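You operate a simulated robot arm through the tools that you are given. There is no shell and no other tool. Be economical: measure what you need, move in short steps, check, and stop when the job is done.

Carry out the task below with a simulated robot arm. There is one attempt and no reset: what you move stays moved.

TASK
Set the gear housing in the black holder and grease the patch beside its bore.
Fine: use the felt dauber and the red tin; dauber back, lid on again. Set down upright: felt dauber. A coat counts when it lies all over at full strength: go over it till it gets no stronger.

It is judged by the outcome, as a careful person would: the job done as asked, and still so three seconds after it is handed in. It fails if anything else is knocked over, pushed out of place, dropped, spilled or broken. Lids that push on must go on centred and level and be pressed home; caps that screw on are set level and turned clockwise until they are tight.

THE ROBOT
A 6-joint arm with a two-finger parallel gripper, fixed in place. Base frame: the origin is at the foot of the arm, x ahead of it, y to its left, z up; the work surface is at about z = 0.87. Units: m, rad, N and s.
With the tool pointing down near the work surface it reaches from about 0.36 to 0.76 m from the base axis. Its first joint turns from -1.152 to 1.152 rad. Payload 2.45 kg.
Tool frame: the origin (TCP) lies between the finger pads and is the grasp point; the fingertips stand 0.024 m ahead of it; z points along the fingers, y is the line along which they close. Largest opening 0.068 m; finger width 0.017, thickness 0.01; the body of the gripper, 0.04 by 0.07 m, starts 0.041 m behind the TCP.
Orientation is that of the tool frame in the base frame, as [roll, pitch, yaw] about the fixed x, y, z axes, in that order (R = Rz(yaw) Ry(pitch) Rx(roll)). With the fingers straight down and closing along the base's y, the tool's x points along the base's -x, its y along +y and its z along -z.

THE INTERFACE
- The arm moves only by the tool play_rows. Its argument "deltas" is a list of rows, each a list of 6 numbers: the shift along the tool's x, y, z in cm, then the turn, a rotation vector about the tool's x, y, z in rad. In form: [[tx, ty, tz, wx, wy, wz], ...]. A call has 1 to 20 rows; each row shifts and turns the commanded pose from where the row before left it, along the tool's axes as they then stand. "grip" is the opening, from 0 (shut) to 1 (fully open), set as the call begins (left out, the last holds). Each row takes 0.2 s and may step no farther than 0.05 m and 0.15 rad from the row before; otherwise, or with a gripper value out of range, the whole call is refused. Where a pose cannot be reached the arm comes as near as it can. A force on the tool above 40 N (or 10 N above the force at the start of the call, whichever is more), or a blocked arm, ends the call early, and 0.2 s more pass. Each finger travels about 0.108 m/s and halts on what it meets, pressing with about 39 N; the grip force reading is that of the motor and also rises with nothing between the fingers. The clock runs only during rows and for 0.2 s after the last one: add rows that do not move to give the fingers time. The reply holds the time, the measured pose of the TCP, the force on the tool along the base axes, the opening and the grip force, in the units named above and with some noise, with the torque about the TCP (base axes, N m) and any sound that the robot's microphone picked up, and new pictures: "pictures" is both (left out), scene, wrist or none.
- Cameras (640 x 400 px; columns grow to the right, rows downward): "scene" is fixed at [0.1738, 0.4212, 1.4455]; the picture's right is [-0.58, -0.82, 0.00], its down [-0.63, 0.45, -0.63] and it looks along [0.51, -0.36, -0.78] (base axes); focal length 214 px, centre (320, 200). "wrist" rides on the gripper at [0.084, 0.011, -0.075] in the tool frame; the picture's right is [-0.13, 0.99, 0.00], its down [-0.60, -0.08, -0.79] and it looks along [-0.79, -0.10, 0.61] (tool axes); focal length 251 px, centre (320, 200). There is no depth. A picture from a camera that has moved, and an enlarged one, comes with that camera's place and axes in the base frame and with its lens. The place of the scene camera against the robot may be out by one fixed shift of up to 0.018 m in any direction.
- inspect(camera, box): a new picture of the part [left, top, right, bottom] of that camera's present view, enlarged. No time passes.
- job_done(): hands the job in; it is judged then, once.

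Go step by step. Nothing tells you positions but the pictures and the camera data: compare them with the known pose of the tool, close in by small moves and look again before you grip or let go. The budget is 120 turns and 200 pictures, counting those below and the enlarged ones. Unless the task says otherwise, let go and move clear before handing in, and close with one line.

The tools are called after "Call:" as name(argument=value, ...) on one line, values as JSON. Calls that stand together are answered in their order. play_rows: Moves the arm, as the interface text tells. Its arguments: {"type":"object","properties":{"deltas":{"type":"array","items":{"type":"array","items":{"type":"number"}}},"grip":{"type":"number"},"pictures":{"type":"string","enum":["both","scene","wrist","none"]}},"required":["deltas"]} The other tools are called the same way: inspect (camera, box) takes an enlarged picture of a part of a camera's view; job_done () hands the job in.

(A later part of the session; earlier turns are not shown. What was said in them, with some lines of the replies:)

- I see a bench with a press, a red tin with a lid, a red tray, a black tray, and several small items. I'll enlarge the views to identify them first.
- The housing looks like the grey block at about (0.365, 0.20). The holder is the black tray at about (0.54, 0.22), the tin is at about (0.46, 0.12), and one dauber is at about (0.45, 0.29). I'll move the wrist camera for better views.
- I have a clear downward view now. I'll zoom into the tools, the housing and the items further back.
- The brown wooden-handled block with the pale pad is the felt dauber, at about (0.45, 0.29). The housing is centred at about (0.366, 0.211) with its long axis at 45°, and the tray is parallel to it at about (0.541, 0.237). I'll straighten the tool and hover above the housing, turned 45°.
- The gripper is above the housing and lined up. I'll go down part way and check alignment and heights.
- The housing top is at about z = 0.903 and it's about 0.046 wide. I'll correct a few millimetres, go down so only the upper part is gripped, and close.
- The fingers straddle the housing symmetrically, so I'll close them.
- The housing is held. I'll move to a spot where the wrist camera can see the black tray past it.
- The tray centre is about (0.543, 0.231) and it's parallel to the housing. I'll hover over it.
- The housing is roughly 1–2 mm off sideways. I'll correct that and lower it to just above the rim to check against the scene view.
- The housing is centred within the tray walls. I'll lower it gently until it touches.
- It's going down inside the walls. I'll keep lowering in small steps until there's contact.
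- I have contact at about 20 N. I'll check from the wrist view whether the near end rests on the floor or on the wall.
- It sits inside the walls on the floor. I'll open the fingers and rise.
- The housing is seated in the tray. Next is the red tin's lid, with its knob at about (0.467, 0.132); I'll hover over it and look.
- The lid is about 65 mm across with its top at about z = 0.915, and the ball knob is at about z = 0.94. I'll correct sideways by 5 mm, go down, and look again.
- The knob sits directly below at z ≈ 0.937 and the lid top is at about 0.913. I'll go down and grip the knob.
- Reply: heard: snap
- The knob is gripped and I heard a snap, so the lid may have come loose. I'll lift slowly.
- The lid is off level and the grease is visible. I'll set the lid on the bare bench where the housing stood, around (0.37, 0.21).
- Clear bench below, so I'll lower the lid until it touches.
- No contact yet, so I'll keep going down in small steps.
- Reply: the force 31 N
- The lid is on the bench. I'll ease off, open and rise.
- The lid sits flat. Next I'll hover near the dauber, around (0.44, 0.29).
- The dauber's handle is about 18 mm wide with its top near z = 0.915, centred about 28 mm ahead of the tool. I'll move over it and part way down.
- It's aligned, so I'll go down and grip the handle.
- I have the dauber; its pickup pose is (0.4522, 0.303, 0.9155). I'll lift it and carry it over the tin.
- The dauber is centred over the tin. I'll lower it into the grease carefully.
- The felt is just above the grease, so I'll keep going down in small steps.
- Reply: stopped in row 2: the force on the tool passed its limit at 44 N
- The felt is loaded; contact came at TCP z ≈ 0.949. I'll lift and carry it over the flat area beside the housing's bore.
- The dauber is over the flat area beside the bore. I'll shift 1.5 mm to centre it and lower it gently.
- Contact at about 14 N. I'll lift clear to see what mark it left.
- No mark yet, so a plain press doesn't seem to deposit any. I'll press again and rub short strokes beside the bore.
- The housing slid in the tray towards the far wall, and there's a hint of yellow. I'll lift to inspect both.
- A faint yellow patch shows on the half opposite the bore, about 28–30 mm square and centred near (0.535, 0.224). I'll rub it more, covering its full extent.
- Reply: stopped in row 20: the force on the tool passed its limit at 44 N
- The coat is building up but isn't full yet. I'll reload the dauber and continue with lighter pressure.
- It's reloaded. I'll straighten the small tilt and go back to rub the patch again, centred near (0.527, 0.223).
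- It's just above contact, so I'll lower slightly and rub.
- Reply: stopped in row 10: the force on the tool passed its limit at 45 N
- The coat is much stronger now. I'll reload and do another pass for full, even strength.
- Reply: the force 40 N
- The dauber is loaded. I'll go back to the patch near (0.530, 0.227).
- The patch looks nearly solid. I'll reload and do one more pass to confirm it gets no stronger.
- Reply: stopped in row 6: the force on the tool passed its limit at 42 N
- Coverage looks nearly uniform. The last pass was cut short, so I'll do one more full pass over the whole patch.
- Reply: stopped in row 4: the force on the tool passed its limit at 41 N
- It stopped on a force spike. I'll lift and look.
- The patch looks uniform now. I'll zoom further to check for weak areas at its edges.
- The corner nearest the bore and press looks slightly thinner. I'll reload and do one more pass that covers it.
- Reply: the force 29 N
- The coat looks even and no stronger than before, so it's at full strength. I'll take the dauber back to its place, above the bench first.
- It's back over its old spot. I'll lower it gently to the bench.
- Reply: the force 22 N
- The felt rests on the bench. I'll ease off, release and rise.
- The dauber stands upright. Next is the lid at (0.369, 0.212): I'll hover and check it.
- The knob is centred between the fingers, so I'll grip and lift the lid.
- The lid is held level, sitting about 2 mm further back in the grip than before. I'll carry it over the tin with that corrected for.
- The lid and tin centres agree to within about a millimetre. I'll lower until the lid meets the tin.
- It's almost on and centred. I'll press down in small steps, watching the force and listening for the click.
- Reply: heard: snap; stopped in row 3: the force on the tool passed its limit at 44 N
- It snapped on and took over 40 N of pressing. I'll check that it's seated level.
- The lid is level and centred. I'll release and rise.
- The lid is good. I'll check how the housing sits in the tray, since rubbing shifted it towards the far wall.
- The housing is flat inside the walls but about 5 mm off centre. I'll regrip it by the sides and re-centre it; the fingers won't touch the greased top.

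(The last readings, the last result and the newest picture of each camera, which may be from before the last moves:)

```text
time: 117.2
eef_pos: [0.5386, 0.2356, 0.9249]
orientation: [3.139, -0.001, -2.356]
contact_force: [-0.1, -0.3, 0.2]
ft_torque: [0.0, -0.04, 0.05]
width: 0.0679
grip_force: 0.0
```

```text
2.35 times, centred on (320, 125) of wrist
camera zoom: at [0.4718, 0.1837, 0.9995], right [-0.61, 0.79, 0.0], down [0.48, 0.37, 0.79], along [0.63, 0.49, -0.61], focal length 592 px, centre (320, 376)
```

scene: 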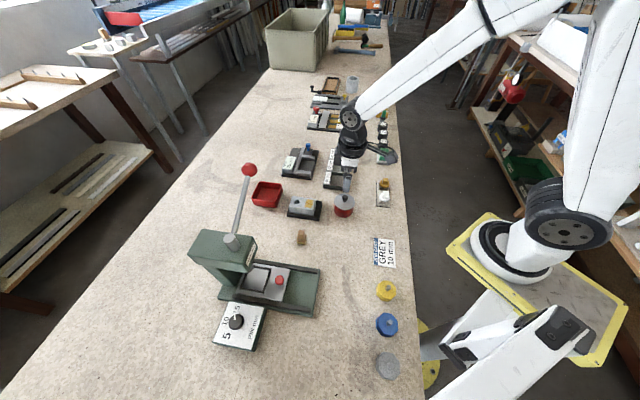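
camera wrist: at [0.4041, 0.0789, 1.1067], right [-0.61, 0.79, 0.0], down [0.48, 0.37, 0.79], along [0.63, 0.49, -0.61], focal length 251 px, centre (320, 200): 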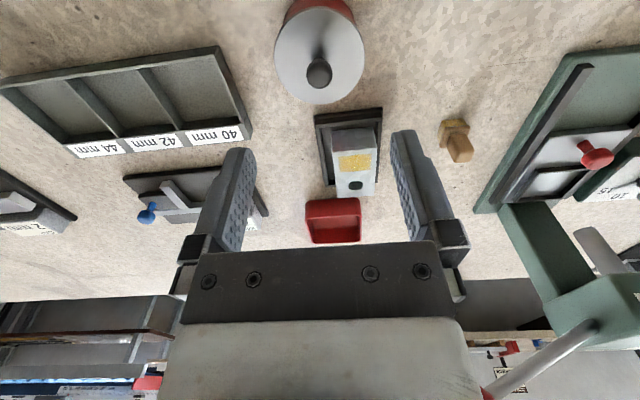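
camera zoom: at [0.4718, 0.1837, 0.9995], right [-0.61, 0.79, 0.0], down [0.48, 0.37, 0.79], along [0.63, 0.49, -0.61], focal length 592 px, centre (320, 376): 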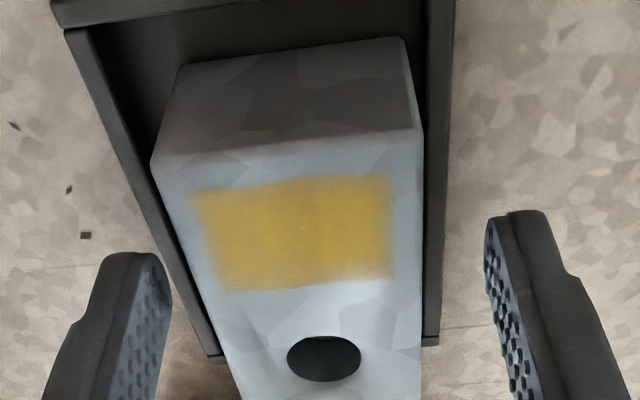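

Call:
play_rows(deltas=[[0, 0, 0, 0, 0, 0], [0, 0, 0, 0, 0, 0], [0, 0, 0, 0, 0, 0]], grip=0, pictures="none")

Call:
play_rows(deltas=[[0, 0, -0.4, 0, 0, 0], [0.25, -0.25, 0, 0, 0, 0], [0.2, -0.2, 0, 0, 0, 0], [0, 0, 0, 0, 0, 0]], pictures="none")

Call:
inspect(camera="wrist", box=[220, 20, 420, 180])

Call:
inspect(camera="scene", box=[280, 180, 330, 225])

```text
time: 118.0
eef_pos: [0.5377, 0.2369, 0.9237]
orientation: [3.139, 0.0, -2.357]
contact_force: [0.6, -0.5, -0.7]
ft_torque: [0.02, -0.1, -0.03]
width: 0.0455
grip_force: 39.1
```

```text
time: 119.0
eef_pos: [0.5399, 0.2291, 0.9285]
orientation: [3.139, 0.0, -2.355]
contact_force: [0.5, 0.2, -4.2]
ft_torque: [0.01, 0.01, 0.01]
width: 0.0455
grip_force: 39.1
```

```text
2.50 times, centred on (320, 100) of wrist
camera zoom: at [0.4719, 0.1769, 1.0041], right [-0.61, 0.79, 0.0], down [0.49, 0.37, 0.79], along [0.63, 0.49, -0.61], focal length 629 px, centre (320, 450)
```

zoom: 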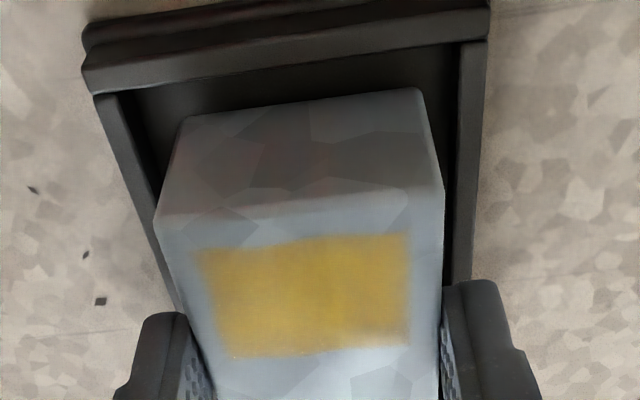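

```text
8.89 times, centred on (305, 202) of scene
camera zoom: at [0.1739, 0.4213, 1.4454], right [-0.58, -0.82, 0.0], down [-0.63, 0.45, -0.63], along [0.51, -0.36, -0.78], focal length 1906 px, centre (453, 178)
```

zoom: 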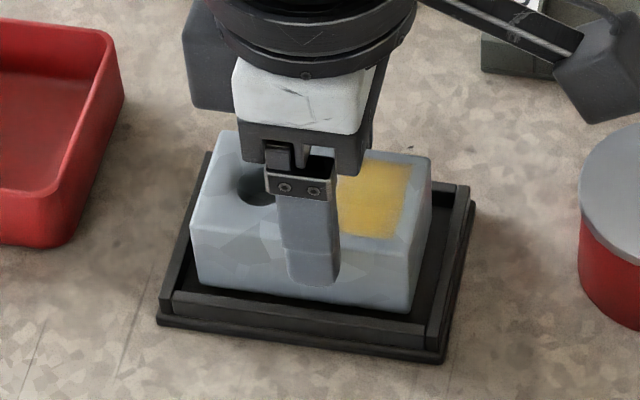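

The sideways position is centred, but along the length it's still about 4 mm too far ahead. I'll shift it, lower to the floor and release.

Call:
play_rows(deltas=[[0.35, 0, 0, 0, 0, 0], [0, 0, 0.3, 0, 0, 0], [0, 0, 0.1, 0, 0, 0], [0, 0, 0, 0, 0, 0]], pictures="none")

Call:
play_rows(deltas=[[0, 0, 0.07, 0, 0, 0], [0, 0, 0, 0, 0, 0]], pictures="none")

Call:
inspect(camera="scene", box=[280, 180, 330, 225])

```text
time: 120.0
eef_pos: [0.5367, 0.2274, 0.9254]
orientation: [3.137, -0.001, -2.356]
contact_force: [-0.1, 0.5, -4.0]
ft_torque: [0.0, 0.02, 0.02]
width: 0.0454
grip_force: 38.7
```

```text
time: 120.7
eef_pos: [0.5374, 0.2285, 0.924]
orientation: [3.137, 0.0, -2.355]
contact_force: [0.3, -1.6, -2.2]
ft_torque: [-0.1, -0.06, -0.03]
width: 0.0457
grip_force: 39.0
```

```text
8.89 times, centred on (305, 202) of scene
camera zoom: at [0.1739, 0.4212, 1.4455], right [-0.58, -0.82, 0.0], down [-0.63, 0.45, -0.63], along [0.51, -0.36, -0.78], focal length 1906 px, centre (453, 178)
```

zoom: 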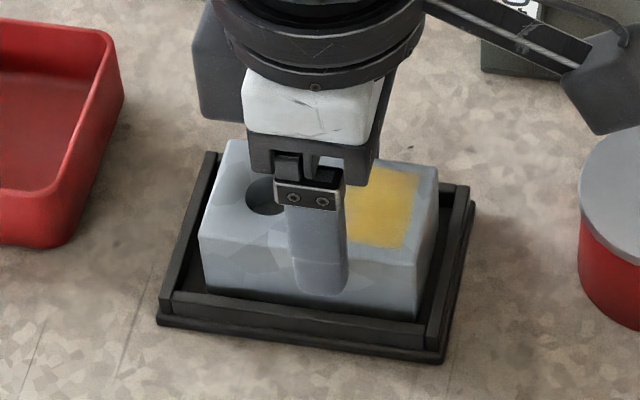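

Call:
play_rows(deltas=[[0, 0, 0.07, 0, 0, 0], [0, 0, 0, 0, 0, 0]], pictures="none")

Call:
play_rows(deltas=[[0, 0, 0, 0, 0, 0], [0, 0, 0, 0, 0, 0], [0, 0, 0, 0, 0, 0], [0, 0, -2, 0, 0, 0], [0, 0, -4, 0, 0, 0], [0, 0, -4, 0, 0, 0], [3, 0, -3, 0, 0, 0], [4, 0, 0, 0, 0, 0], [4, 0, 0, 0, 0, 0], [0, 0, 0, 0, 0, 0]], grip=1)

Call:
inspect(camera="scene", box=[280, 180, 330, 225])

Call:
inspect(camera="scene", box=[270, 170, 410, 270])

```text
time: 121.2
eef_pos: [0.5363, 0.2279, 0.925]
orientation: [3.137, 0.002, -2.358]
contact_force: [-2.1, -0.4, 8.7]
ft_torque: [-0.34, 0.31, -0.03]
width: 0.0457
grip_force: 39.6
```

```text
time: 123.5
eef_pos: [0.4593, 0.1488, 1.0535]
orientation: [3.137, 0.0, -2.356]
contact_force: [-0.5, 0.8, 0.3]
ft_torque: [0.02, -0.05, 0.01]
width: 0.0681
grip_force: 0.0
camera wrist: at [0.3926, 0.0958, 1.1292], right [-0.61, 0.79, 0.0], down [0.48, 0.37, 0.79], along [0.63, 0.49, -0.61], focal length 251 px, centre (320, 200)
```

scene: 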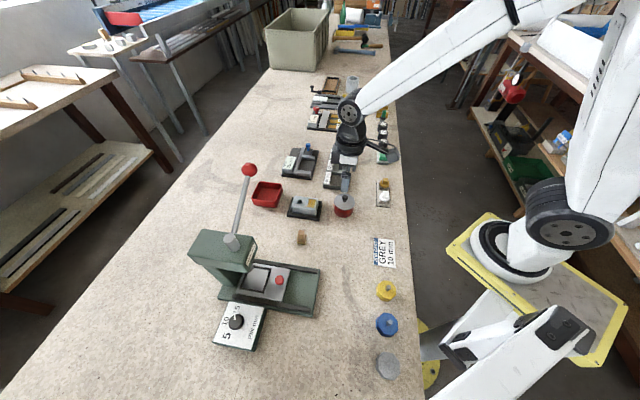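
wrist: 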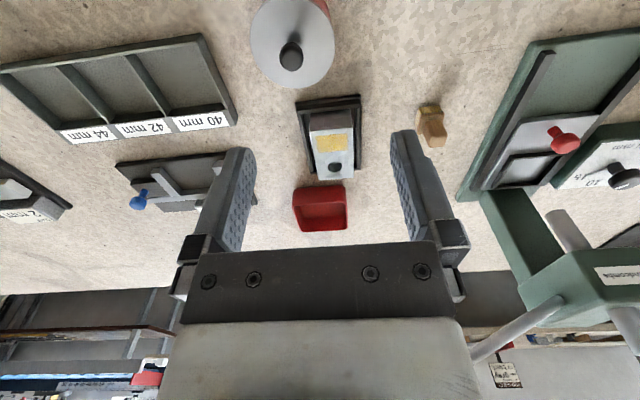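

```text
8.89 times, centred on (305, 202) of scene
camera zoom: at [0.1738, 0.4212, 1.4455], right [-0.58, -0.82, 0.0], down [-0.63, 0.45, -0.63], along [0.51, -0.36, -0.78], focal length 1906 px, centre (453, 178)
```

zoom: 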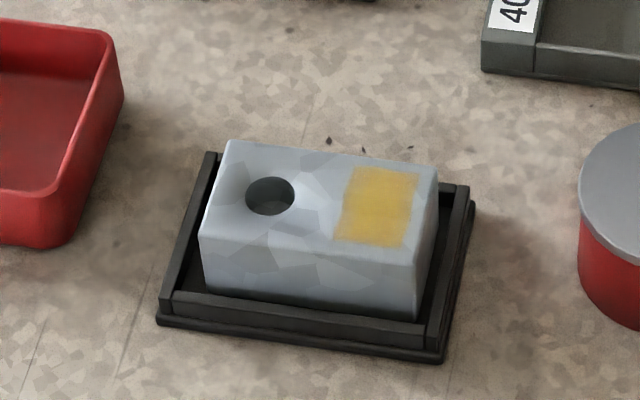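

```text
4.00 times, centred on (340, 220) of scene
camera zoom: at [0.1738, 0.4212, 1.4455], right [-0.58, -0.82, 0.0], down [-0.63, 0.45, -0.63], along [0.51, -0.36, -0.78], focal length 858 px, centre (240, 120)
```

zoom: 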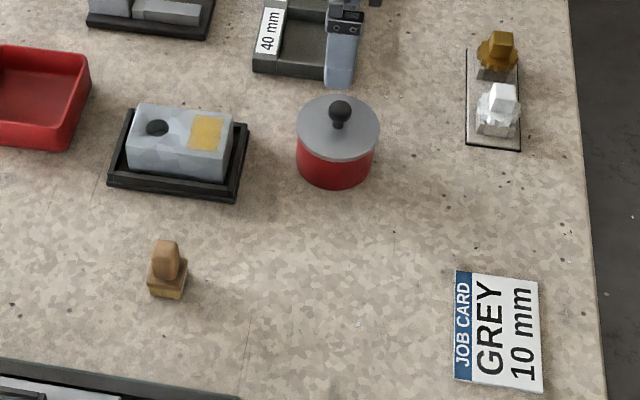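

The housing is centred in the black holder with a full, even coat beside its bore. The dauber stands upright in its place, the tin's lid is snapped on level, and the arm is clear, so I'm handing in.

Call:
job_done()

```text
The job is handed in.
```

The gear housing sits in the black holder with its patch fully greased, the felt dauber is back upright in its place, and the red tin's lid is pressed home; I handed the job in.
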